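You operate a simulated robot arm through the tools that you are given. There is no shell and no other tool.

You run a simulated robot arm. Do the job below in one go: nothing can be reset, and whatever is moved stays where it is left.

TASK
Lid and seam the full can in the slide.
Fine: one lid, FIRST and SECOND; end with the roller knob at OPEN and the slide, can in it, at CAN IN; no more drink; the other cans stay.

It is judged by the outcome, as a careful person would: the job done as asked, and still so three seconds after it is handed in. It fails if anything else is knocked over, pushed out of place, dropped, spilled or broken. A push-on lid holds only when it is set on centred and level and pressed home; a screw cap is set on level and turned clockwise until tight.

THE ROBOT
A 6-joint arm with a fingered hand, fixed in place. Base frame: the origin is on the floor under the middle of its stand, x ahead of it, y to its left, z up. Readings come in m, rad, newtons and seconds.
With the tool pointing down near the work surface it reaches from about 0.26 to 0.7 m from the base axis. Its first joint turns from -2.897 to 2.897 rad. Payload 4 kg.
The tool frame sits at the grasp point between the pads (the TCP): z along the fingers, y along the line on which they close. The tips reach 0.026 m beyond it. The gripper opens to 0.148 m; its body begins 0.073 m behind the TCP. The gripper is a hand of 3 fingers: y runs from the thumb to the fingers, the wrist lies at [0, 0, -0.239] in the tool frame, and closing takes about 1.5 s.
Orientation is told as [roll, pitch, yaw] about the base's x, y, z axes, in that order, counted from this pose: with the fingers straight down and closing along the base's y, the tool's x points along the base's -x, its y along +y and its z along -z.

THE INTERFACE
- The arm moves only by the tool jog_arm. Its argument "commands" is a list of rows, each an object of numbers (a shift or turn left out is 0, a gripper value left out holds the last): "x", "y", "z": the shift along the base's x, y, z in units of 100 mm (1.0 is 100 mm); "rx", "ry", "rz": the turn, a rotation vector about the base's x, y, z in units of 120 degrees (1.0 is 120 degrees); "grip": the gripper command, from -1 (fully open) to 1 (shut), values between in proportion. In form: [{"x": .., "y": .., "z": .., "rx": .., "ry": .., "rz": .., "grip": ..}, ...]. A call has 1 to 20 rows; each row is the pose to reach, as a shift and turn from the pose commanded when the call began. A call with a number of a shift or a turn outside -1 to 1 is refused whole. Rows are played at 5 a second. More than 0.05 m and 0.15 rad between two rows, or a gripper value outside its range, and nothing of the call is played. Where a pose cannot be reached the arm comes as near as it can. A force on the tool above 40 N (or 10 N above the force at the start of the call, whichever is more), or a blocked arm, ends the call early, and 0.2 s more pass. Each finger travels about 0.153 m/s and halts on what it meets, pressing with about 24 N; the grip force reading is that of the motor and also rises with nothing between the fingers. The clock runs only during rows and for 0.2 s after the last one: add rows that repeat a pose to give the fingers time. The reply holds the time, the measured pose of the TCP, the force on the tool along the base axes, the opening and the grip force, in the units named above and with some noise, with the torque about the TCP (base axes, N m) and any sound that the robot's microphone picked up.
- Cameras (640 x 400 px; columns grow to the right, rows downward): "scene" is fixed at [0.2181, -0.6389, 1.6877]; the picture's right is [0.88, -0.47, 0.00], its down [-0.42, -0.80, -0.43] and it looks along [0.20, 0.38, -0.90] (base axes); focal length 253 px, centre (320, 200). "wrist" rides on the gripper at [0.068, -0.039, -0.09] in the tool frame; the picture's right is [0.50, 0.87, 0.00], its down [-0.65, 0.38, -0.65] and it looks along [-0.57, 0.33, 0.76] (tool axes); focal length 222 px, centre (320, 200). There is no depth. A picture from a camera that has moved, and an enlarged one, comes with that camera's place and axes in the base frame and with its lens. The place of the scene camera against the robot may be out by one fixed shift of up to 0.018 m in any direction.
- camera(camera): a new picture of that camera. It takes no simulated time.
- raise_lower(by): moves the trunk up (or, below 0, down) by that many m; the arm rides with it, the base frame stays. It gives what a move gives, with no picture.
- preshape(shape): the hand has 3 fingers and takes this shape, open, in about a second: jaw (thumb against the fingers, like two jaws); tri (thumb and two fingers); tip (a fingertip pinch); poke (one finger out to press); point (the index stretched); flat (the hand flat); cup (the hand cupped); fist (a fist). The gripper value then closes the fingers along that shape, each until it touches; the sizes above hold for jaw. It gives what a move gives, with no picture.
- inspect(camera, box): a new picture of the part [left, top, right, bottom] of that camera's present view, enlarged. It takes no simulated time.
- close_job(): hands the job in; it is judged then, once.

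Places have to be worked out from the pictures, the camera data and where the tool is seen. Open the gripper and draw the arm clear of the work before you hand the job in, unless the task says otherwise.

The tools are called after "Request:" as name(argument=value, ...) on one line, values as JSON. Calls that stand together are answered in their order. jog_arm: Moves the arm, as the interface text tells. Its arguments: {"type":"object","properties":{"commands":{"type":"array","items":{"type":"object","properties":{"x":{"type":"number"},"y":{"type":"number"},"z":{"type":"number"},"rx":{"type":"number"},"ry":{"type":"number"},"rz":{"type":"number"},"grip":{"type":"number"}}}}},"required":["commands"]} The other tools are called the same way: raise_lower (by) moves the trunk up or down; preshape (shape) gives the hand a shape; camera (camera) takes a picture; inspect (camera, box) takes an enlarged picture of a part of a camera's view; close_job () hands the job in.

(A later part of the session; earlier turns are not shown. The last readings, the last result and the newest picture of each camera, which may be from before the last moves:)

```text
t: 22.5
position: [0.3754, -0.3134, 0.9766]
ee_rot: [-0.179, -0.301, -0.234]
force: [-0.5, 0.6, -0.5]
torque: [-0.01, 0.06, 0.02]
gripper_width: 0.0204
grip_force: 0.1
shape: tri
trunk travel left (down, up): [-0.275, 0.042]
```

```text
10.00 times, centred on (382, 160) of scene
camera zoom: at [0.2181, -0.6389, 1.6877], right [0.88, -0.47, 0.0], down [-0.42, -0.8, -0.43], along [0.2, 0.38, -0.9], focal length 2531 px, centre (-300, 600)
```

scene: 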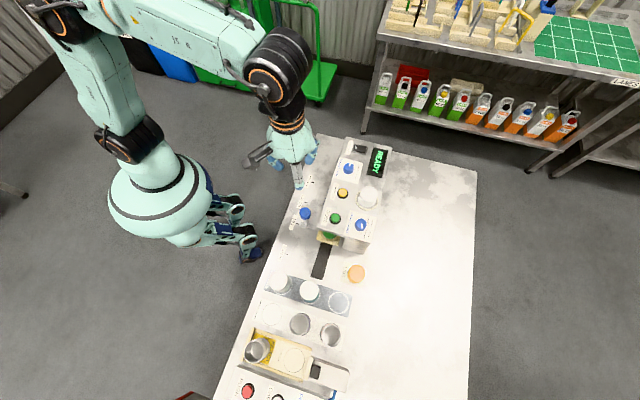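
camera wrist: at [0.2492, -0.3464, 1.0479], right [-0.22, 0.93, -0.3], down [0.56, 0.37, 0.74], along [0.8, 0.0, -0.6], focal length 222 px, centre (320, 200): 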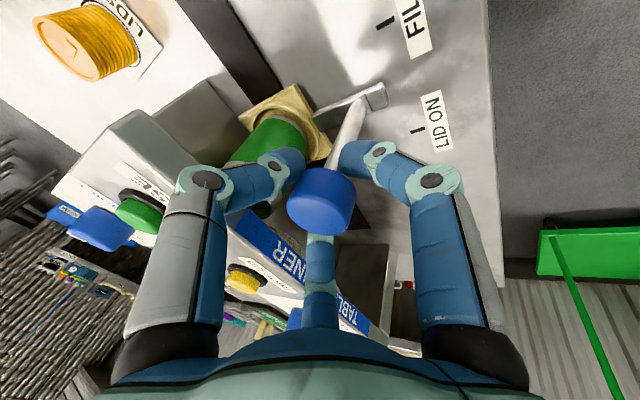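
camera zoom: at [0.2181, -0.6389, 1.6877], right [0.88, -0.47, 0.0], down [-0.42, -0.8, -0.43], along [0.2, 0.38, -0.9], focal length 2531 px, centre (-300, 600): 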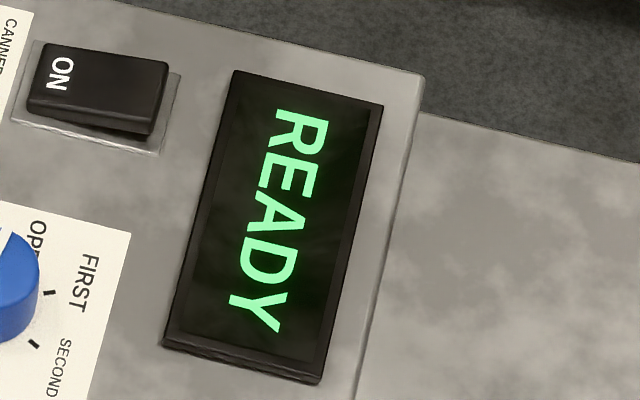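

Nearly aligned. I zoom in further on the bar end and tick for comparison.

Request:
inspect(camera="scene", box=[290, 190, 330, 215])

Request:
camera(camera="wrist")

```text
16.00 times, centred on (310, 202) of scene
camera zoom: at [0.2181, -0.6389, 1.6877], right [0.88, -0.47, 0.0], down [-0.42, -0.8, -0.43], along [0.2, 0.38, -0.9], focal length 4050 px, centre (480, 160)
```

zoom: 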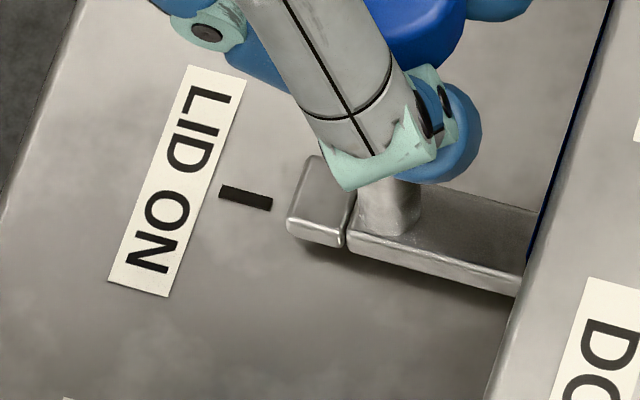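

```text
taken
camera wrist: at [0.2803, -0.3145, 1.0477], right [-0.22, 0.93, -0.3], down [0.56, 0.37, 0.74], along [0.8, 0.0, -0.6], focal length 222 px, centre (320, 200)
```

wrist: 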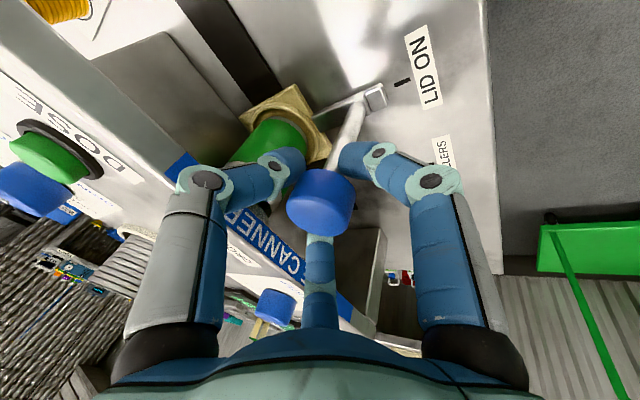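

The bar now sits relative to the LID ON tick as it did at FILL (within ~1–2 mm). I release the knob and lift straight up clear of it.

Request:
jog_arm(commands=[{"grip": 0.6}, {"grip": 0.45}, {"grip": 0.25}, {"grip": 0.25}, {"z": 0.1, "grip": 0.25}, {"z": 0.3, "grip": 0.25}, {"z": 0.6, "grip": 0.25}, {"z": 0.95, "grip": 0.25}, {"z": 0.95, "grip": 0.25}])

Request:
inspect(camera="scene", box=[250, 150, 378, 230])

Request:
camera(camera="wrist")

```text
t: 24.5
position: [0.3775, -0.3149, 1.0707]
ee_rot: [-0.18, -0.303, -0.234]
force: [0.3, -0.7, 0.8]
torque: [-0.01, -0.01, 0.0]
gripper_width: 0.055
grip_force: 0.0
shape: tri
trunk travel left (down, up): [-0.275, 0.042]
```

```text
5.00 times, centred on (314, 190) of scene
camera zoom: at [0.2181, -0.6389, 1.6877], right [0.88, -0.47, 0.0], down [-0.42, -0.8, -0.43], along [0.2, 0.38, -0.9], focal length 1266 px, centre (350, 250)
```

zoom: 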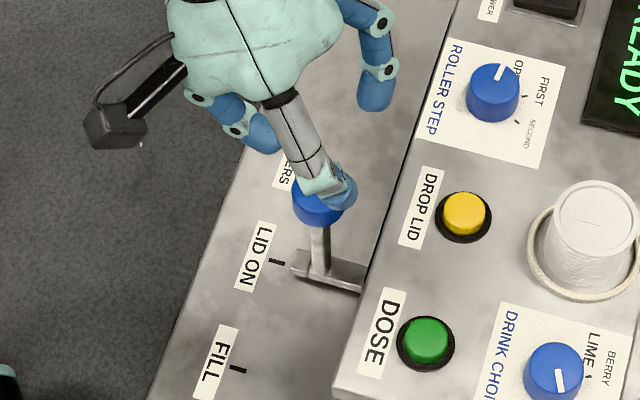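

```text
taken
camera wrist: at [0.2812, -0.3148, 1.1412], right [-0.22, 0.93, -0.3], down [0.56, 0.37, 0.74], along [0.8, 0.0, -0.6], focal length 222 px, centre (320, 200)
```

wrist: 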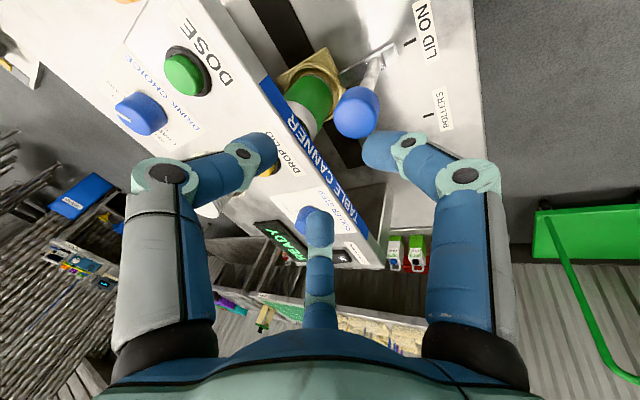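

Slide stays at LID ON after release. I lift higher, then switch to poke for the DROP LID button.

Request:
jog_arm(commands=[{"z": 0.4, "grip": 0.25}, {"z": 0.8, "grip": 0.25}, {"z": 0.8, "grip": 0.25}])

Request:
preshape(shape="poke")

Request:
camera(camera="wrist")

```text
t: 25.3
position: [0.3761, -0.3155, 1.1509]
ee_rot: [-0.18, -0.302, -0.234]
force: [0.6, 0.0, 0.4]
torque: [0.04, -0.01, 0.02]
gripper_width: 0.0552
grip_force: 0.1
shape: tri
trunk travel left (down, up): [-0.275, 0.042]
```

```text
t: 26.2
position: [0.3756, -0.3162, 1.1488]
ee_rot: [-0.18, -0.302, -0.235]
force: [0.0, -0.6, 0.5]
torque: [0.0, -0.02, -0.02]
gripper_width: 0.0
grip_force: 0.0
shape: poke
trunk travel left (down, up): [-0.275, 0.042]
```

```text
taken
camera wrist: at [0.2808, -0.3153, 1.22], right [-0.22, 0.93, -0.3], down [0.56, 0.37, 0.74], along [0.8, 0.0, -0.6], focal length 222 px, centre (320, 200)
```

wrist: 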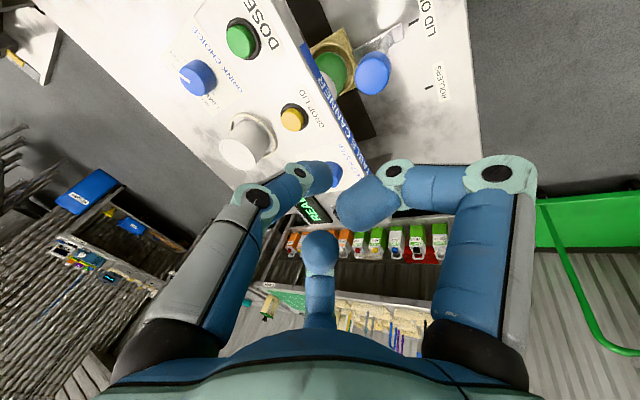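

The button is at ≈(0.439,-0.379,1.01). I move the poke finger above it, tip about 35 mm above the button, and check.

Request:
jog_arm(commands=[{"x": 0.2, "y": -0.2}, {"x": 0.4, "y": -0.4}, {"x": 0.571, "y": -0.56}, {"x": 0.571, "y": -0.56, "z": -0.3}, {"x": 0.571, "y": -0.56, "z": -0.6}, {"x": 0.571, "y": -0.56, "z": -0.78}, {"x": 0.571, "y": -0.56, "z": -0.78}])

Request:
camera(camera="wrist")

Request:
inspect(camera="scene", box=[280, 150, 408, 230])

```text
t: 27.8
position: [0.4358, -0.3723, 1.0757]
ee_rot: [-0.179, -0.302, -0.234]
force: [-0.5, -0.1, 0.1]
torque: [0.01, 0.0, -0.06]
gripper_width: 0.0001
grip_force: 0.0
shape: poke
trunk travel left (down, up): [-0.275, 0.042]
```

```text
taken
camera wrist: at [0.3404, -0.3721, 1.146], right [-0.22, 0.93, -0.3], down [0.56, 0.37, 0.74], along [0.8, 0.0, -0.6], focal length 222 px, centre (320, 200)
```

wrist: 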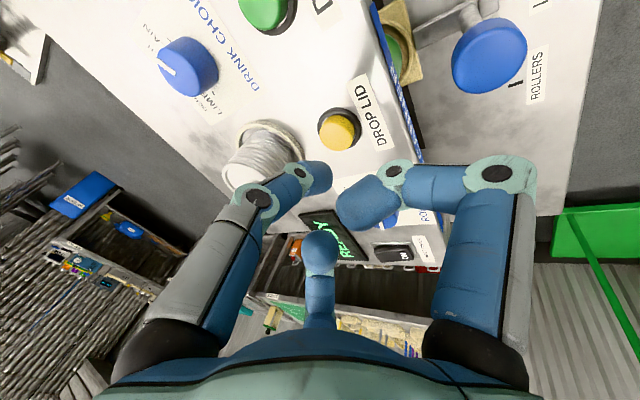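

```text
5.00 times, centred on (344, 190) of scene
camera zoom: at [0.2181, -0.6389, 1.6877], right [0.88, -0.47, 0.0], down [-0.42, -0.8, -0.43], along [0.2, 0.38, -0.9], focal length 1266 px, centre (200, 250)
```

zoom: 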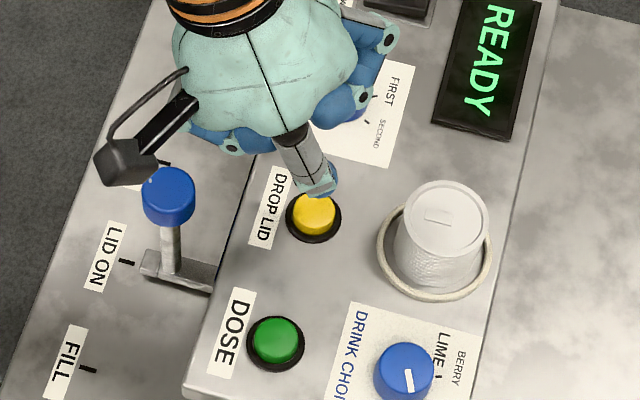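

Request:
inspect(camera="wrist", box=[260, 90, 420, 210])

```text
3.33 times, centred on (340, 150) of wrist
camera zoom: at [0.3404, -0.3721, 1.146], right [-0.22, 0.93, -0.3], down [0.56, 0.37, 0.74], along [0.8, 0.0, -0.6], focal length 740 px, centre (253, 367)
```

zoom: 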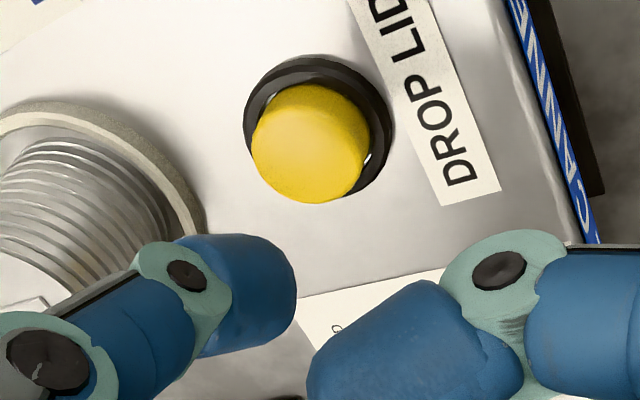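

The tip (≈0.442,-0.379) is right over the button. I descend until the tip is just about to touch, watching force.

Request:
jog_arm(commands=[{"z": -0.1}, {"z": -0.2}, {"z": -0.28}, {"z": -0.34}, {"z": -0.34}])

Request:
inspect(camera="wrist", box=[260, 90, 420, 210])

Request:
inspect(camera="scene", box=[320, 175, 384, 215])

```text
t: 29.0
position: [0.4346, -0.3692, 1.0413]
ee_rot: [-0.18, -0.302, -0.232]
force: [-0.2, 0.3, 0.5]
torque: [-0.04, 0.0, -0.04]
gripper_width: 0.0001
grip_force: 0.1
shape: poke
trunk travel left (down, up): [-0.275, 0.042]
```

```text
3.33 times, centred on (340, 150) of wrist
camera zoom: at [0.3395, -0.3705, 1.1119], right [-0.22, 0.93, -0.3], down [0.56, 0.37, 0.74], along [0.8, 0.0, -0.6], focal length 740 px, centre (253, 367)
```

zoom: 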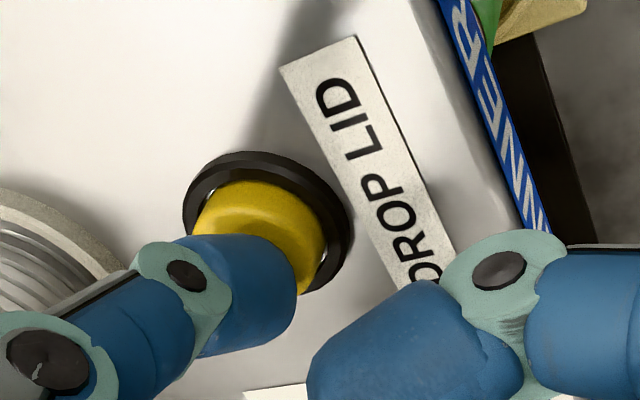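

```text
10.00 times, centred on (352, 195) of scene
camera zoom: at [0.2181, -0.6389, 1.6877], right [0.88, -0.47, 0.0], down [-0.42, -0.8, -0.43], along [0.2, 0.38, -0.9], focal length 2531 px, centre (0, 250)
```

zoom: 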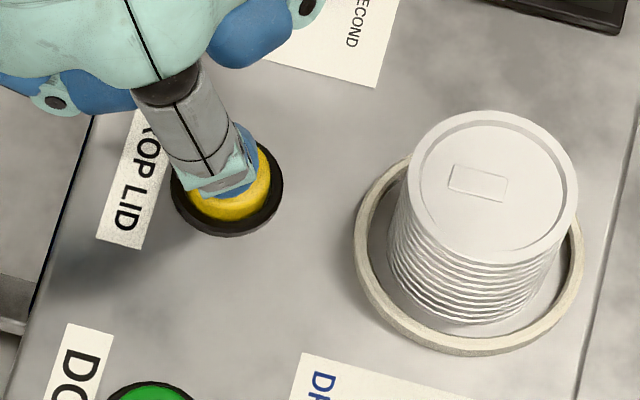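

Tip is centred over the yellow button with ~7 mm gap. I press down slowly about 12 mm in one motion and hold, without letting up.

Request:
jog_arm(commands=[{"z": -0.04}, {"z": -0.07}, {"z": -0.1}, {"z": -0.12}, {"z": -0.12}])

Request:
inspect(camera="scene", box=[320, 140, 416, 200])

Request:
inspect(camera="wrist", box=[260, 90, 420, 210])

```text
t: 30.2
position: [0.4344, -0.3712, 1.0325]
ee_rot: [-0.185, -0.311, -0.231]
force: [9.0, -8.8, 38.0]
torque: [-0.4, -0.34, 0.0]
gripper_width: 0.0
grip_force: 0.1
shape: poke
trunk travel left (down, up): [-0.275, 0.042]
heard: click
```

```text
6.67 times, centred on (368, 170) of scene
camera zoom: at [0.2181, -0.6389, 1.6877], right [0.88, -0.47, 0.0], down [-0.42, -0.8, -0.43], along [0.2, 0.38, -0.9], focal length 1687 px, centre (0, 400)
```

zoom: 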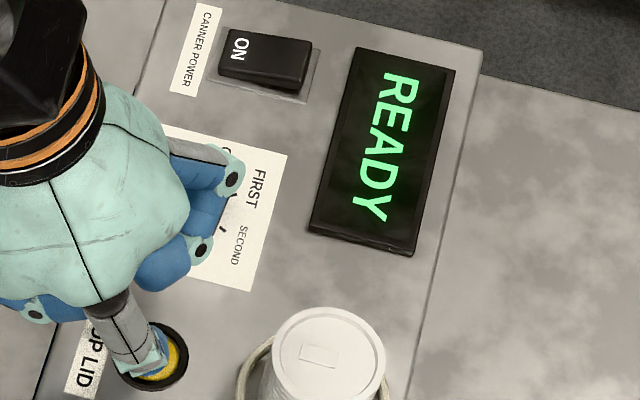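

```text
3.33 times, centred on (340, 150) of wrist
camera zoom: at [0.338, -0.3708, 1.1016], right [-0.22, 0.93, -0.3], down [0.55, 0.38, 0.75], along [0.81, 0.0, -0.59], focal length 740 px, centre (253, 367)
```

zoom: 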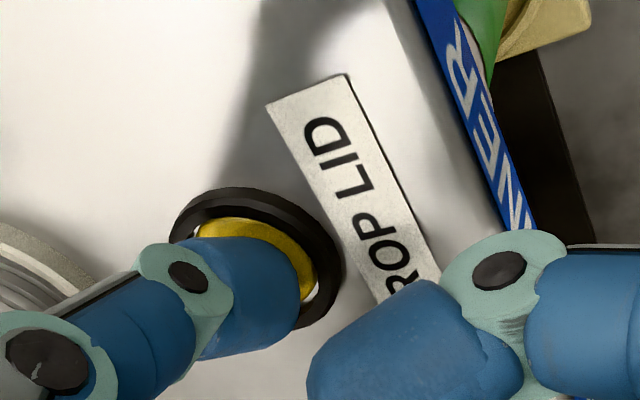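

A click was heard with the button fully pressed (38 N). I release by lifting straight up once.

Request:
jog_arm(commands=[{"z": 0.1}, {"z": 0.3}, {"z": 0.6}, {"z": 0.95}, {"z": 0.95}])

Request:
camera(camera="wrist")

Request:
inspect(camera="scene", box=[320, 140, 416, 200])

Request:
inspect(camera="scene", box=[290, 170, 390, 235])

```text
t: 31.4
position: [0.4359, -0.3688, 1.1234]
ee_rot: [-0.181, -0.299, -0.234]
force: [-0.1, -1.3, -0.2]
torque: [0.02, 0.01, 0.03]
gripper_width: 0.0
grip_force: 0.0
shape: poke
trunk travel left (down, up): [-0.275, 0.042]
```

```text
taken
camera wrist: at [0.3393, -0.3698, 1.1942], right [-0.22, 0.93, -0.3], down [0.56, 0.37, 0.74], along [0.8, 0.0, -0.6], focal length 222 px, centre (320, 200)
```

wrist: 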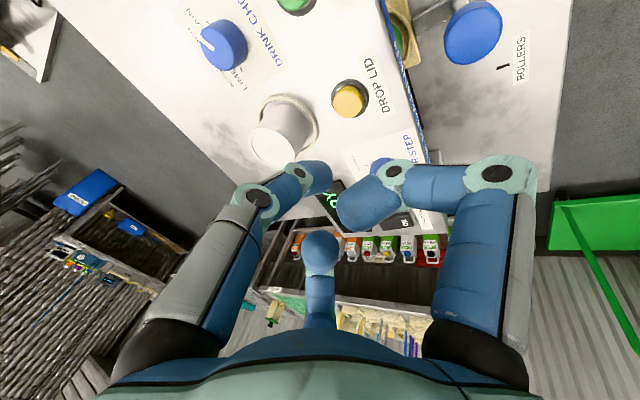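

```text
6.67 times, centred on (368, 170) of scene
camera zoom: at [0.2181, -0.6389, 1.6877], right [0.88, -0.47, 0.0], down [-0.42, -0.8, -0.43], along [0.2, 0.38, -0.9], focal length 1687 px, centre (0, 400)
```

zoom: 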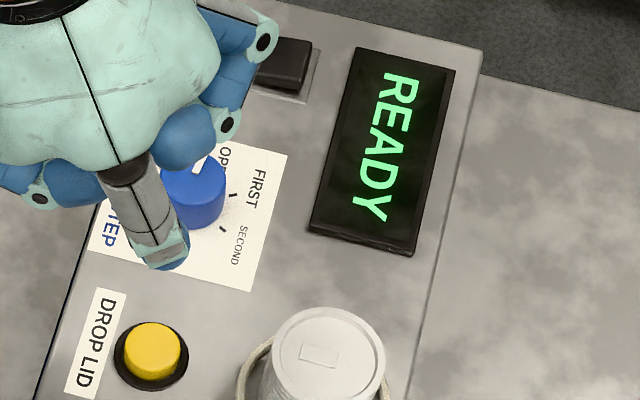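

```text
6.15 times, centred on (340, 202) of scene
camera zoom: at [0.2181, -0.6389, 1.6877], right [0.88, -0.47, 0.0], down [-0.42, -0.8, -0.43], along [0.2, 0.38, -0.9], focal length 1558 px, centre (197, 185)
```

zoom: 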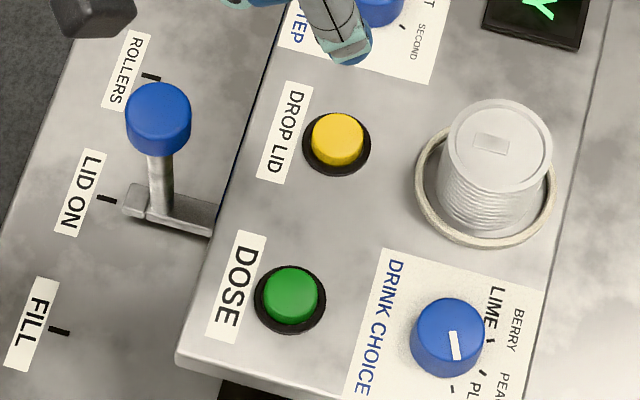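

No display change is visible, so I need to verify whether a lid dropped. I compare the lid stack with the identical zoom used before the press.

Request:
inspect(camera="scene", box=[320, 175, 384, 215])

```text
10.00 times, centred on (352, 195) of scene
camera zoom: at [0.2181, -0.6389, 1.6877], right [0.88, -0.47, 0.0], down [-0.42, -0.8, -0.43], along [0.2, 0.38, -0.9], focal length 2531 px, centre (0, 250)
```

zoom: 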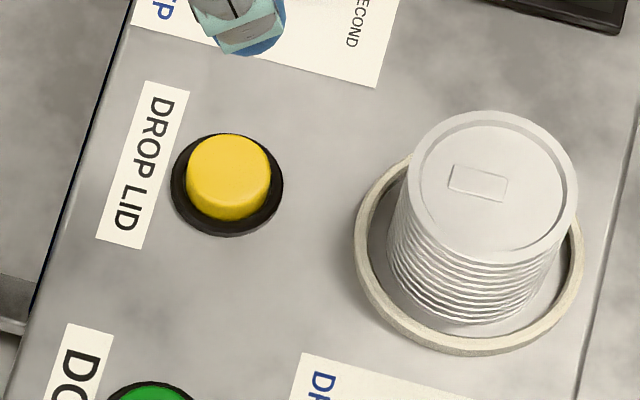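

The rendered stack looks unchanged, so I'll look at the can itself under the panel. I back the hand away from the machine (robot side), turning it so the wrist camera looks under the panel.

Request:
jog_arm(commands=[{"z": 0.2}, {"x": -0.2, "y": 0.25, "z": 0.3}, {"x": -0.4, "y": 0.5, "z": 0.3}, {"x": -0.6, "y": 0.75, "z": 0.3, "rz": -0.06}, {"x": -0.75, "y": 0.95, "z": 0.3, "rz": -0.12}, {"x": -0.75, "y": 0.95, "z": 0.3, "rz": -0.18}, {"x": -0.75, "y": 0.95, "z": 0.3, "rz": -0.24}, {"x": -0.75, "y": 0.95, "z": 0.3, "rz": -0.3}, {"x": -0.75, "y": 0.95, "z": 0.3, "rz": -0.36}, {"x": -0.75, "y": 0.95, "z": 0.3, "rz": -0.375}])

Request:
camera(camera="wrist")

Request:
camera(camera="scene")

```text
t: 33.6
position: [0.3594, -0.276, 1.153]
ee_rot: [-0.18, -0.301, -1.021]
force: [0.7, 0.5, 0.1]
torque: [0.0, -0.01, 0.0]
gripper_width: 0.0001
grip_force: 0.1
shape: poke
trunk travel left (down, up): [-0.275, 0.042]
```

```text
taken
camera wrist: at [0.2914, -0.2077, 1.2236], right [0.5, 0.81, -0.3], down [0.66, -0.13, 0.74], along [0.57, -0.57, -0.6], focal length 222 px, centre (320, 200)
```

wrist: 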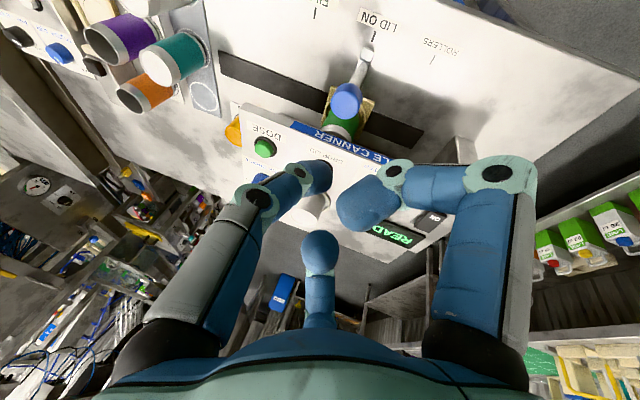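

```text
taken
```

scene: 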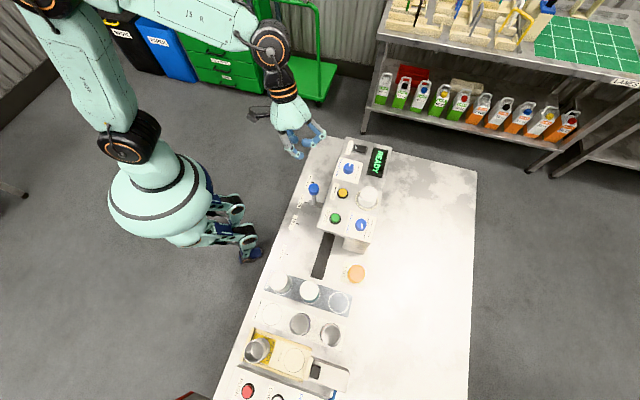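

The wrist image is upside-down relative to the world here; the green can shows next to the knob. I zoom in there to see its top.

Request:
inspect(camera="wrist", box=[290, 70, 410, 160])

Request:
inspect(camera="wrist", box=[60, 0, 220, 120])

```text
4.44 times, centred on (350, 115) of wrist
camera zoom: at [0.2914, -0.2077, 1.2236], right [0.5, 0.81, -0.3], down [0.66, -0.13, 0.74], along [0.57, -0.57, -0.6], focal length 987 px, centre (187, 578)
```

zoom: 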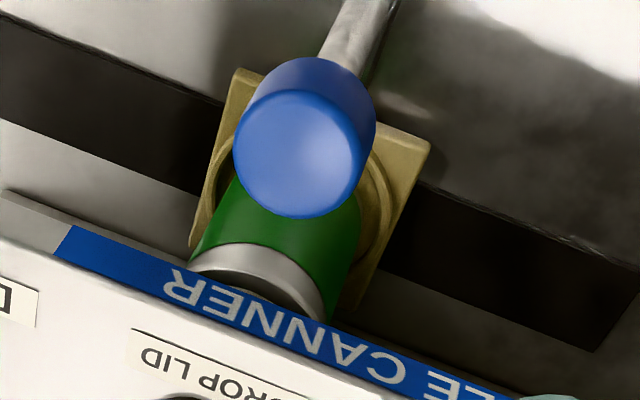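

```text
3.33 times, centred on (140, 60) of wrist
camera zoom: at [0.2914, -0.2077, 1.2236], right [0.5, 0.81, -0.3], down [0.66, -0.13, 0.74], along [0.57, -0.57, -0.6], focal length 740 px, centre (920, 667)
```

zoom: 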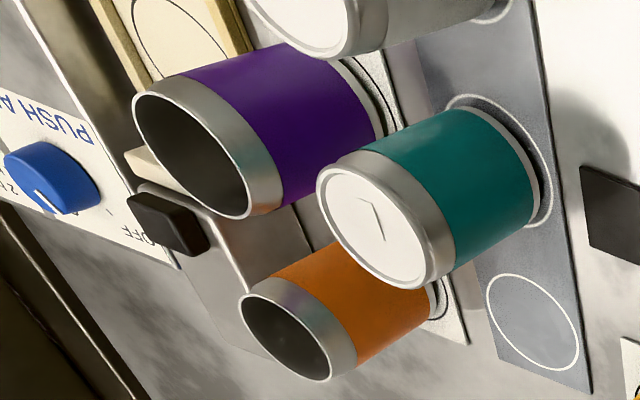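

The can's rim just peeks below the panel's edge. I move outward and lower so the camera looks under the panel at a shallower angle.

Request:
jog_arm(commands=[{"x": -0.14, "y": 0.14, "z": -0.2}, {"x": -0.28, "y": 0.28, "z": -0.5}, {"x": -0.28, "y": 0.28, "z": -0.8}, {"x": -0.28, "y": 0.28, "z": -1.0}, {"x": -0.28, "y": 0.28, "z": -1.0}])

Request:
camera(camera="wrist")

```text
t: 34.8
position: [0.3304, -0.2463, 1.0529]
ee_rot: [-0.181, -0.302, -1.021]
force: [-0.2, -0.8, 0.4]
torque: [-0.02, 0.01, -0.04]
gripper_width: 0.0002
grip_force: 0.0
shape: poke
trunk travel left (down, up): [-0.275, 0.042]
```

```text
taken
camera wrist: at [0.2626, -0.1785, 1.1234], right [0.5, 0.81, -0.3], down [0.66, -0.13, 0.74], along [0.57, -0.57, -0.6], focal length 222 px, centre (320, 200)
```

wrist: 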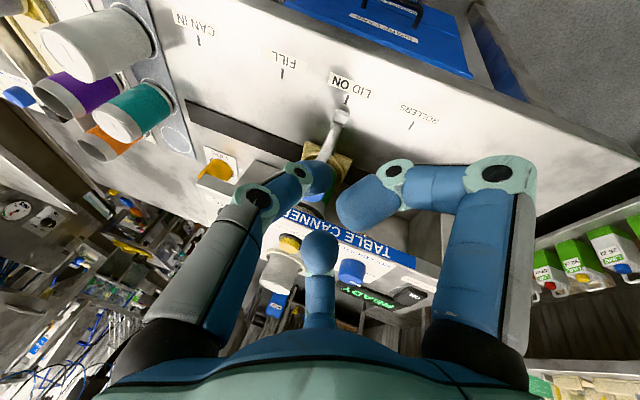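

The curled fingers hide the can. In open tri shape the centre of the view is free, so I switch to that here (all clear by >4 cm) and look.

Request:
preshape(shape="tri")

Request:
camera(camera="wrist")

Request:
inspect(camera="wrist", box=[270, 130, 390, 220])

```text
t: 35.7
position: [0.3314, -0.246, 1.0524]
ee_rot: [-0.179, -0.302, -1.019]
force: [0.2, 0.2, -0.5]
torque: [0.0, 0.0, 0.02]
gripper_width: 0.1478
grip_force: 0.0
shape: tri
trunk travel left (down, up): [-0.275, 0.042]
```

```text
taken
camera wrist: at [0.2628, -0.1786, 1.1237], right [0.5, 0.81, -0.3], down [0.66, -0.13, 0.74], along [0.57, -0.57, -0.6], focal length 222 px, centre (320, 200)
```

wrist: 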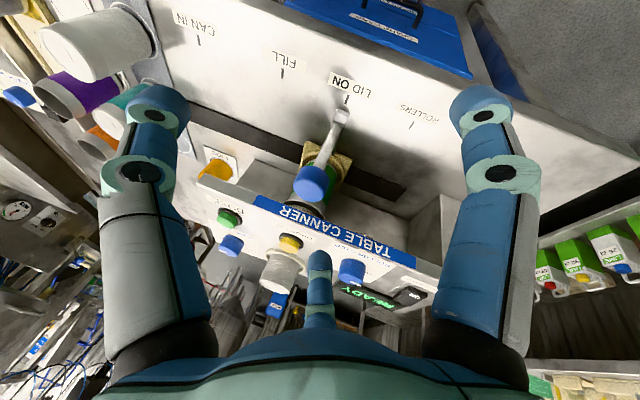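

```text
4.44 times, centred on (330, 175) of wrist
camera zoom: at [0.2628, -0.1786, 1.1237], right [0.5, 0.81, -0.3], down [0.66, -0.13, 0.74], along [0.57, -0.57, -0.6], focal length 987 px, centre (276, 311)
```

zoom: 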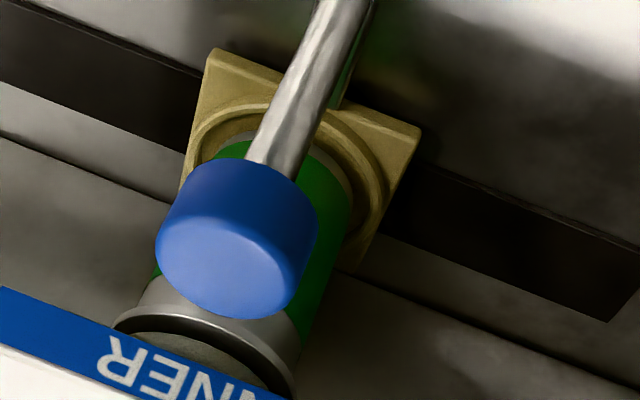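

Inside the can rim there is now a grey recessed disc with a flange instead of green drink — it looks like a lid. I shift slightly for a clearer look past the knob.

Request:
jog_arm(commands=[{"x": 0.15, "y": 0.15, "z": -0.1}, {"x": 0.3, "y": 0.3, "z": -0.25}, {"x": 0.35, "y": 0.35, "z": -0.3}, {"x": 0.35, "y": 0.35, "z": -0.3}])

Request:
inspect(camera="wrist", box=[230, 110, 390, 230])

Request:
camera(camera="wrist")

```text
t: 36.7
position: [0.3659, -0.2105, 1.0229]
ee_rot: [-0.18, -0.302, -1.02]
force: [0.0, -0.1, -0.1]
torque: [-0.03, 0.01, 0.03]
gripper_width: 0.1479
grip_force: 0.1
shape: tri
trunk travel left (down, up): [-0.275, 0.042]
```

```text
3.33 times, centred on (310, 170) of wrist
camera zoom: at [0.2979, -0.1436, 1.0934], right [0.5, 0.81, -0.3], down [0.65, -0.13, 0.74], along [0.57, -0.57, -0.6], focal length 740 px, centre (353, 300)
```

zoom: 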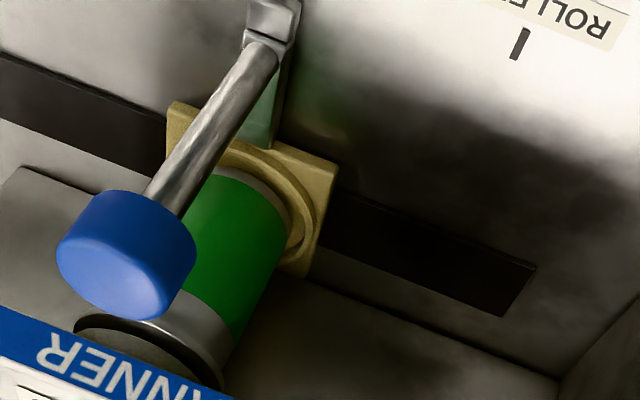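

```text
taken
camera wrist: at [0.2979, -0.1436, 1.0934], right [0.5, 0.81, -0.3], down [0.65, -0.13, 0.74], along [0.57, -0.57, -0.6], focal length 222 px, centre (320, 200)
```

wrist: 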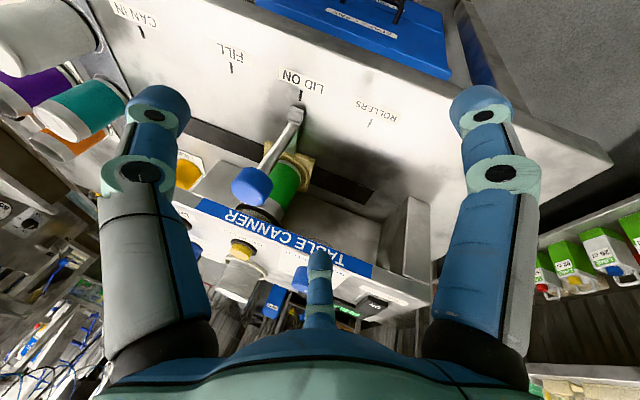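

To be sure it's a lid (not just shadow), I lower the camera 5 cm for a flatter look under the panel.

Request:
jog_arm(commands=[{"z": -0.2}, {"z": -0.4}, {"z": -0.5}, {"z": -0.5}])

Request:
inspect(camera="wrist", box=[230, 130, 390, 250])

Request:
camera(camera="wrist")

```text
t: 37.7
position: [0.3655, -0.2108, 0.9725]
ee_rot: [-0.18, -0.302, -1.021]
force: [-0.4, 0.3, -0.7]
torque: [0.0, 0.02, 0.01]
gripper_width: 0.148
grip_force: 0.0
shape: tri
trunk travel left (down, up): [-0.275, 0.042]
```

```text
3.33 times, centred on (310, 190) of wrist
camera zoom: at [0.2982, -0.1437, 1.0436], right [0.5, 0.81, -0.3], down [0.66, -0.13, 0.74], along [0.57, -0.57, -0.6], focal length 740 px, centre (353, 233)
```

zoom: 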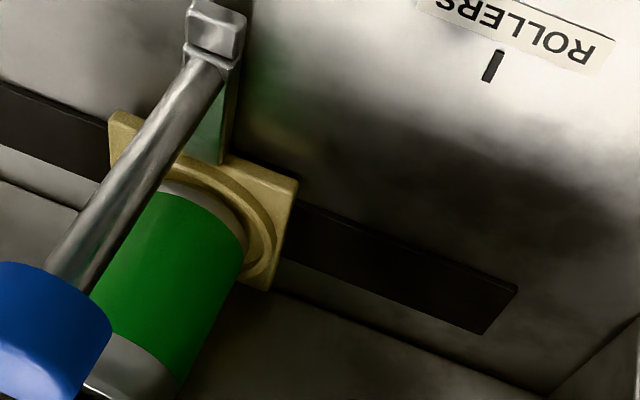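

```text
taken
camera wrist: at [0.2982, -0.1437, 1.0436], right [0.5, 0.81, -0.3], down [0.66, -0.13, 0.74], along [0.57, -0.57, -0.6], focal length 222 px, centre (320, 200)
```

wrist: 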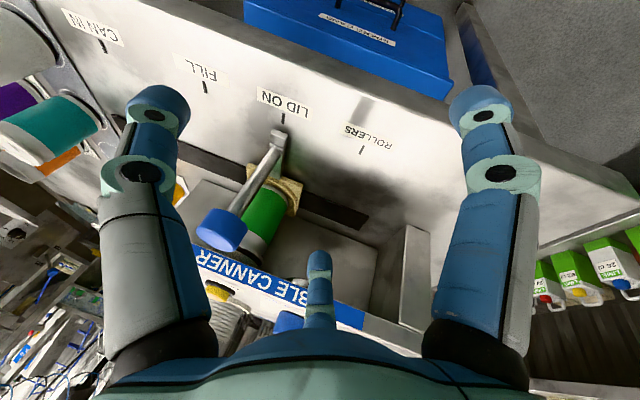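

Request:
inspect(camera="wrist", box=[190, 190, 330, 290])

```text
4.00 times, centred on (260, 240) of wrist
camera zoom: at [0.2982, -0.1437, 1.0436], right [0.5, 0.81, -0.3], down [0.66, -0.13, 0.74], along [0.57, -0.57, -0.6], focal length 888 px, centre (560, 40)
```

zoom: 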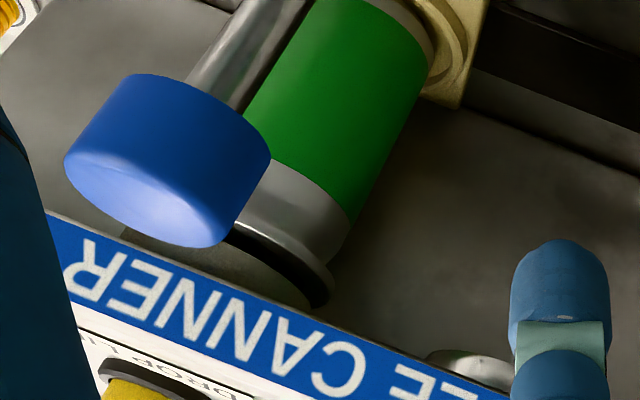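

The grey disc with a flange is sitting on the can rim (it was dark green and open at FILL), so one lid is on. Now I rise, turn back to the earlier gripping orientation and return above the lever knob.

Request:
jog_arm(commands=[{"z": 0.3, "grip": -0.5}, {"z": 0.6, "grip": 0.0}, {"z": 0.9, "grip": 0.25}, {"z": 1.0, "rz": 0.06, "grip": 0.25}, {"z": 1.0, "y": -0.2, "rz": 0.12, "grip": 0.25}, {"z": 1.0, "y": -0.4, "rz": 0.18, "grip": 0.25}, {"z": 1.0, "x": 0.03, "y": -0.6, "rz": 0.24, "grip": 0.25}, {"z": 1.0, "x": 0.05, "y": -0.8, "rz": 0.3, "grip": 0.25}, {"z": 1.0, "x": 0.05, "y": -0.95, "rz": 0.36, "grip": 0.25}, {"z": 1.0, "x": 0.05, "y": -1.0, "rz": 0.375, "grip": 0.25}, {"z": 1.0, "x": 0.05, "y": -1.0, "rz": 0.375, "grip": 0.25}])

Request:
camera(camera="wrist")

Request:
inspect(camera="scene", box=[250, 150, 378, 230])

```text
t: 40.1
position: [0.3707, -0.3124, 1.0728]
ee_rot: [-0.181, -0.301, -0.235]
force: [0.6, 0.4, -0.4]
torque: [0.0, 0.01, 0.0]
gripper_width: 0.0555
grip_force: 0.1
shape: tri
trunk travel left (down, up): [-0.275, 0.042]
```

```text
taken
camera wrist: at [0.2746, -0.3121, 1.1428], right [-0.22, 0.93, -0.3], down [0.56, 0.37, 0.74], along [0.8, 0.0, -0.6], focal length 222 px, centre (320, 200)
```

wrist: 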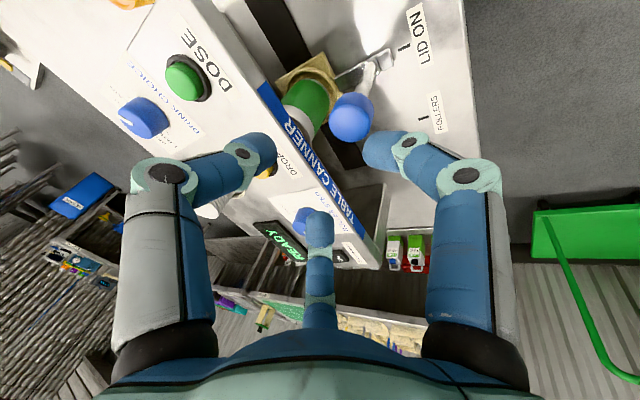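

```text
5.00 times, centred on (314, 190) of scene
camera zoom: at [0.2181, -0.6389, 1.6877], right [0.88, -0.47, 0.0], down [-0.42, -0.8, -0.43], along [0.2, 0.38, -0.9], focal length 1266 px, centre (350, 250)
```

zoom: 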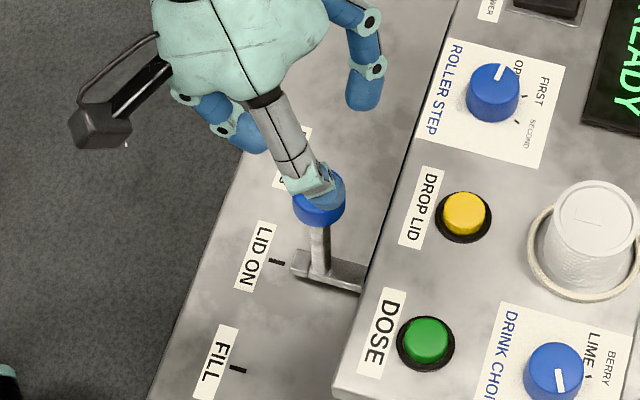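

Request:
inspect(camera="wrist", box=[260, 40, 420, 140])

Request:
inspect(camera="wrist", box=[340, 0, 480, 140])

Request:
inspect(camera="scene", box=[280, 195, 376, 255])

```text
4.00 times, centred on (340, 90) of wrist
camera zoom: at [0.2746, -0.3121, 1.1428], right [-0.22, 0.93, -0.3], down [0.56, 0.37, 0.74], along [0.8, 0.0, -0.6], focal length 888 px, centre (240, 640)
```

zoom: 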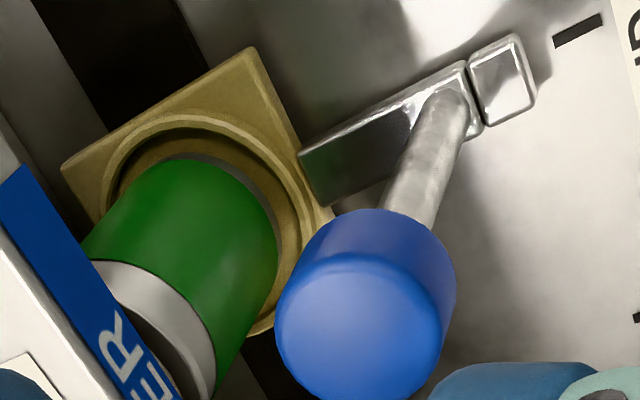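

```text
2.86 times, centred on (410, 70) of wrist
camera zoom: at [0.2746, -0.3121, 1.1428], right [-0.22, 0.93, -0.3], down [0.56, 0.37, 0.74], along [0.8, 0.0, -0.6], focal length 635 px, centre (63, 571)
```

zoom: 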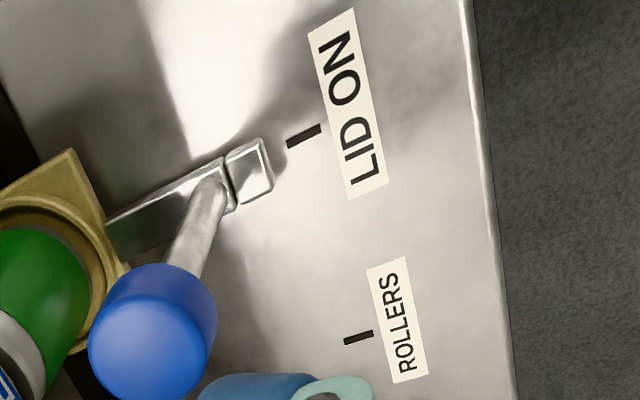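

```text
6.67 times, centred on (328, 225) of scene
camera zoom: at [0.2181, -0.6389, 1.6877], right [0.88, -0.47, 0.0], down [-0.42, -0.8, -0.43], along [0.2, 0.38, -0.9], focal length 1687 px, centre (267, 33)
```

zoom: 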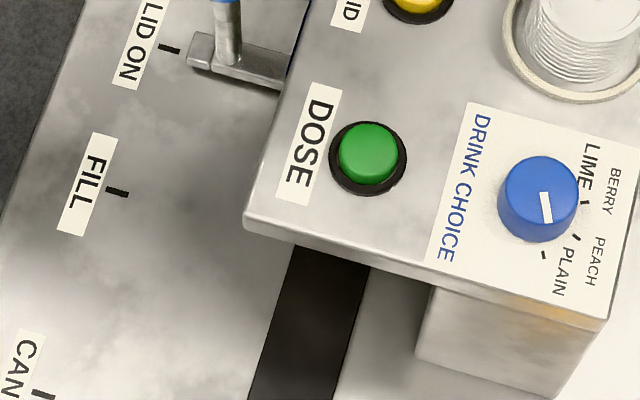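

The lever bar is aligned with LID ON exactly as it originally was with FILL. The knob is at ≈(0.376,-0.313); I descend around it and close to the same loose grip as before.

Request:
jog_arm(commands=[{"x": 0.045, "y": -0.025, "z": -0.2, "grip": 0.25}, {"x": 0.045, "y": -0.025, "z": -0.45, "grip": 0.25}, {"x": 0.045, "y": -0.025, "z": -0.7, "grip": 0.25}, {"x": 0.045, "y": -0.025, "z": -0.95, "grip": 0.25}, {"x": 0.045, "y": -0.025, "z": -0.97, "grip": 0.25}, {"x": 0.045, "y": -0.025, "z": -0.97, "grip": 0.25}])

Request:
inspect(camera="wrist", box=[220, 110, 420, 260])

```text
t: 41.5
position: [0.3752, -0.315, 0.9742]
ee_rot: [-0.178, -0.303, -0.234]
force: [0.3, 0.8, 0.4]
torque: [-0.01, -0.02, 0.01]
gripper_width: 0.0557
grip_force: 0.1
shape: tri
trunk travel left (down, up): [-0.275, 0.042]
```

```text
2.67 times, centred on (320, 185) of wrist
camera zoom: at [0.2787, -0.3155, 1.0446], right [-0.22, 0.93, -0.3], down [0.56, 0.37, 0.74], along [0.8, 0.0, -0.6], focal length 592 px, centre (320, 240)
```

zoom: 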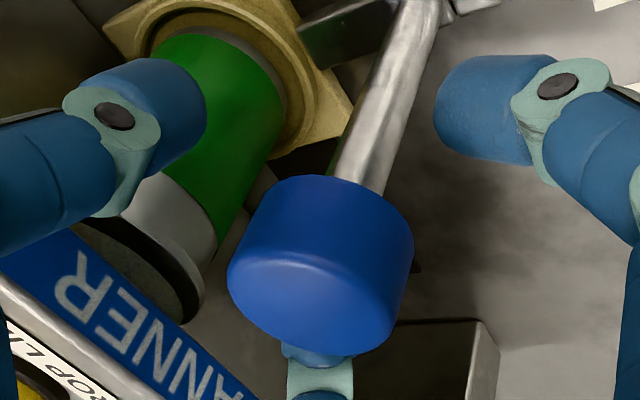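

From this same viewpoint the can mouth was open and green at FILL; now it shows a grey lid. I close onto the knob as before.

Request:
jog_arm(commands=[{"grip": 0.4}, {"grip": 0.55}, {"grip": 0.65}, {"grip": 0.73}, {"grip": 0.73}, {"grip": 0.73}])

Request:
inspect(camera="wrist", box=[220, 110, 420, 260])

```text
t: 42.9
position: [0.375, -0.3142, 0.9735]
ee_rot: [-0.18, -0.302, -0.233]
force: [-1.4, 0.7, 0.1]
torque: [0.03, 0.06, 0.02]
gripper_width: 0.0208
grip_force: 0.0
shape: tri
trunk travel left (down, up): [-0.275, 0.042]
```

```text
2.67 times, centred on (320, 185) of wrist
camera zoom: at [0.2786, -0.3153, 1.0448], right [-0.22, 0.93, -0.3], down [0.56, 0.37, 0.74], along [0.8, 0.0, -0.6], focal length 592 px, centre (320, 240)
```

zoom: 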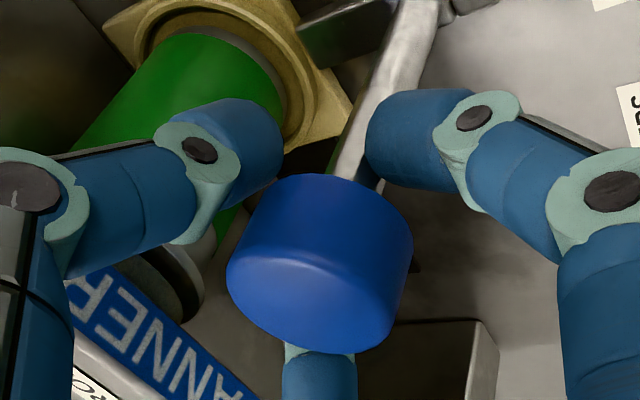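

Loose grip re-established. I move the slide slowly (about 18 mm/s, lid is loose) toward ROLLERS, first ~62 mm.

Request:
jog_arm(commands=[{"x": 0.005, "y": 0.005}, {"x": 0.015, "y": 0.015}, {"x": 0.03, "y": 0.03}, {"x": 0.05, "y": 0.05}, {"x": 0.075, "y": 0.075}, {"x": 0.1, "y": 0.1}, {"x": 0.125, "y": 0.125}, {"x": 0.15, "y": 0.15}, {"x": 0.175, "y": 0.175}, {"x": 0.2, "y": 0.2}, {"x": 0.225, "y": 0.225}, {"x": 0.25, "y": 0.25}, {"x": 0.275, "y": 0.275}, {"x": 0.3, "y": 0.3}, {"x": 0.325, "y": 0.325}, {"x": 0.35, "y": 0.35}, {"x": 0.375, "y": 0.375}, {"x": 0.4, "y": 0.4}, {"x": 0.42, "y": 0.42}, {"x": 0.43, "y": 0.43}])

Request:
inspect(camera="scene", box=[260, 150, 388, 230])

Request:
camera(camera="wrist")

```text
t: 47.1
position: [0.4192, -0.2716, 0.9764]
ee_rot: [-0.179, -0.303, -0.234]
force: [-1.3, 0.7, -1.4]
torque: [-0.03, 0.07, 0.0]
gripper_width: 0.0204
grip_force: 0.1
shape: tri
trunk travel left (down, up): [-0.275, 0.042]
```

```text
5.00 times, centred on (324, 190) of scene
camera zoom: at [0.2181, -0.6389, 1.6877], right [0.88, -0.47, 0.0], down [-0.42, -0.8, -0.43], along [0.2, 0.38, -0.9], focal length 1266 px, centre (300, 250)
```

zoom: 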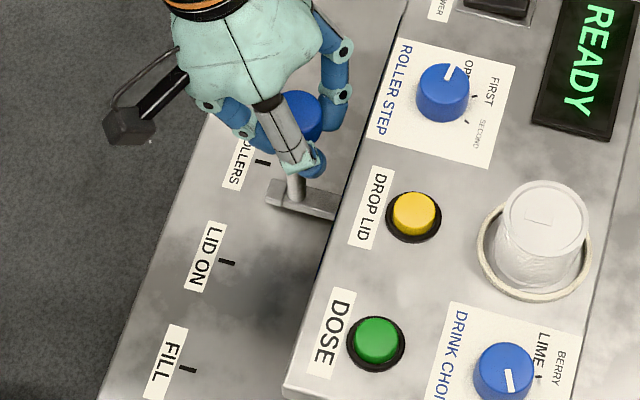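

```text
taken
camera wrist: at [0.3222, -0.2722, 1.0468], right [-0.22, 0.93, -0.3], down [0.56, 0.37, 0.74], along [0.8, 0.0, -0.6], focal length 222 px, centre (320, 200)
```

wrist: 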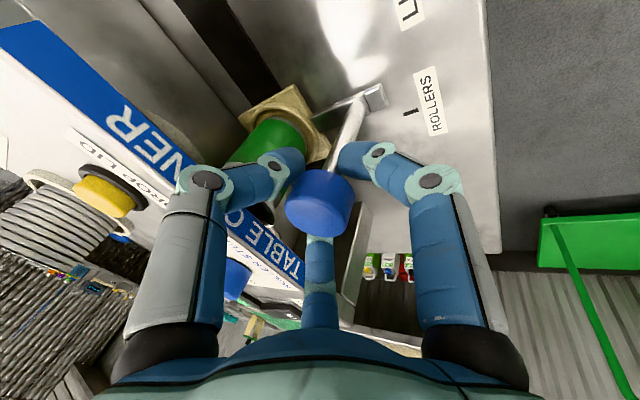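

About 24 mm remain to the ROLLERS tick. I continue slowly by ~21 mm then check.

Request:
jog_arm(commands=[{"x": 0.005, "y": 0.005}, {"x": 0.015, "y": 0.015}, {"x": 0.03, "y": 0.03}, {"x": 0.05, "y": 0.05}, {"x": 0.075, "y": 0.075}, {"x": 0.1, "y": 0.1}, {"x": 0.12, "y": 0.12}, {"x": 0.135, "y": 0.135}, {"x": 0.145, "y": 0.145}, {"x": 0.15, "y": 0.15}, {"x": 0.15, "y": 0.15}])

Request:
inspect(camera="scene", box=[260, 150, 388, 230])

Request:
inspect(camera="wrist", box=[240, 40, 480, 190])

```text
t: 49.5
position: [0.4328, -0.2577, 0.9763]
ee_rot: [-0.18, -0.303, -0.233]
force: [-0.3, 1.2, -1.7]
torque: [0.02, 0.01, 0.01]
gripper_width: 0.0206
grip_force: 0.0
shape: tri
trunk travel left (down, up): [-0.275, 0.042]
```

```text
5.00 times, centred on (324, 190) of scene
camera zoom: at [0.2181, -0.6389, 1.6877], right [0.88, -0.47, 0.0], down [-0.42, -0.8, -0.43], along [0.2, 0.38, -0.9], focal length 1266 px, centre (300, 250)
```

zoom: 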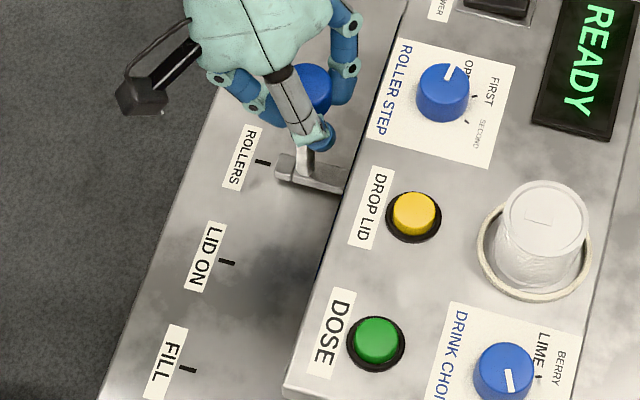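

```text
2.67 times, centred on (360, 115) of wrist
camera zoom: at [0.3371, -0.2576, 1.0467], right [-0.22, 0.93, -0.3], down [0.56, 0.37, 0.74], along [0.8, 0.0, -0.6], focal length 592 px, centre (213, 427)
```

zoom: 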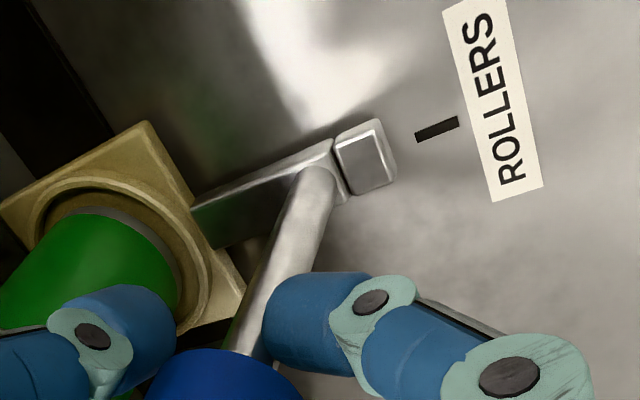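

About 3–4 mm more along the slide is needed to match the alignment used at LID ON.

Request:
jog_arm(commands=[{"x": 0.005, "y": 0.005}, {"x": 0.012, "y": 0.012}, {"x": 0.02, "y": 0.02}, {"x": 0.026, "y": 0.026}, {"x": 0.026, "y": 0.026}])

Request:
inspect(camera="wrist", box=[240, 40, 480, 190])

Request:
inspect(camera="scene", box=[290, 165, 350, 205])

```text
t: 50.7
position: [0.4354, -0.2541, 0.9762]
ee_rot: [-0.18, -0.301, -0.234]
force: [-0.8, 1.2, -0.1]
torque: [-0.02, 0.01, 0.01]
gripper_width: 0.0202
grip_force: 0.1
shape: tri
trunk travel left (down, up): [-0.275, 0.042]
```

```text
2.67 times, centred on (360, 115) of wrist
camera zoom: at [0.3395, -0.2547, 1.0459], right [-0.22, 0.93, -0.3], down [0.56, 0.37, 0.74], along [0.8, 0.0, -0.6], focal length 592 px, centre (213, 427)
```

zoom: 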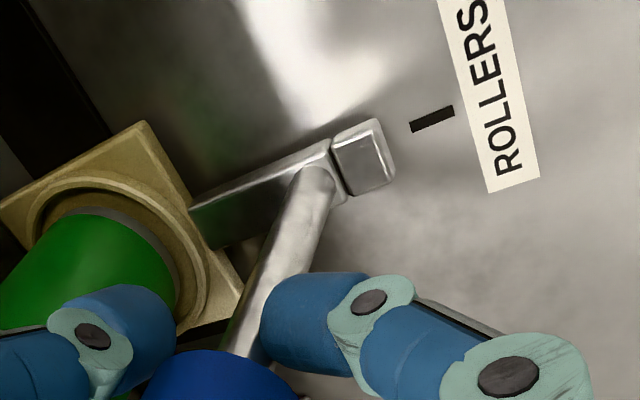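

```text
10.00 times, centred on (320, 185) of scene
camera zoom: at [0.2181, -0.6389, 1.6877], right [0.88, -0.47, 0.0], down [-0.42, -0.8, -0.43], along [0.2, 0.38, -0.9], focal length 2531 px, centre (320, 350)
```

zoom: 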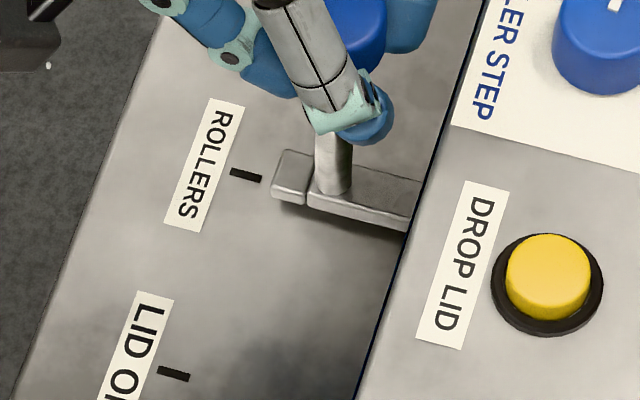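

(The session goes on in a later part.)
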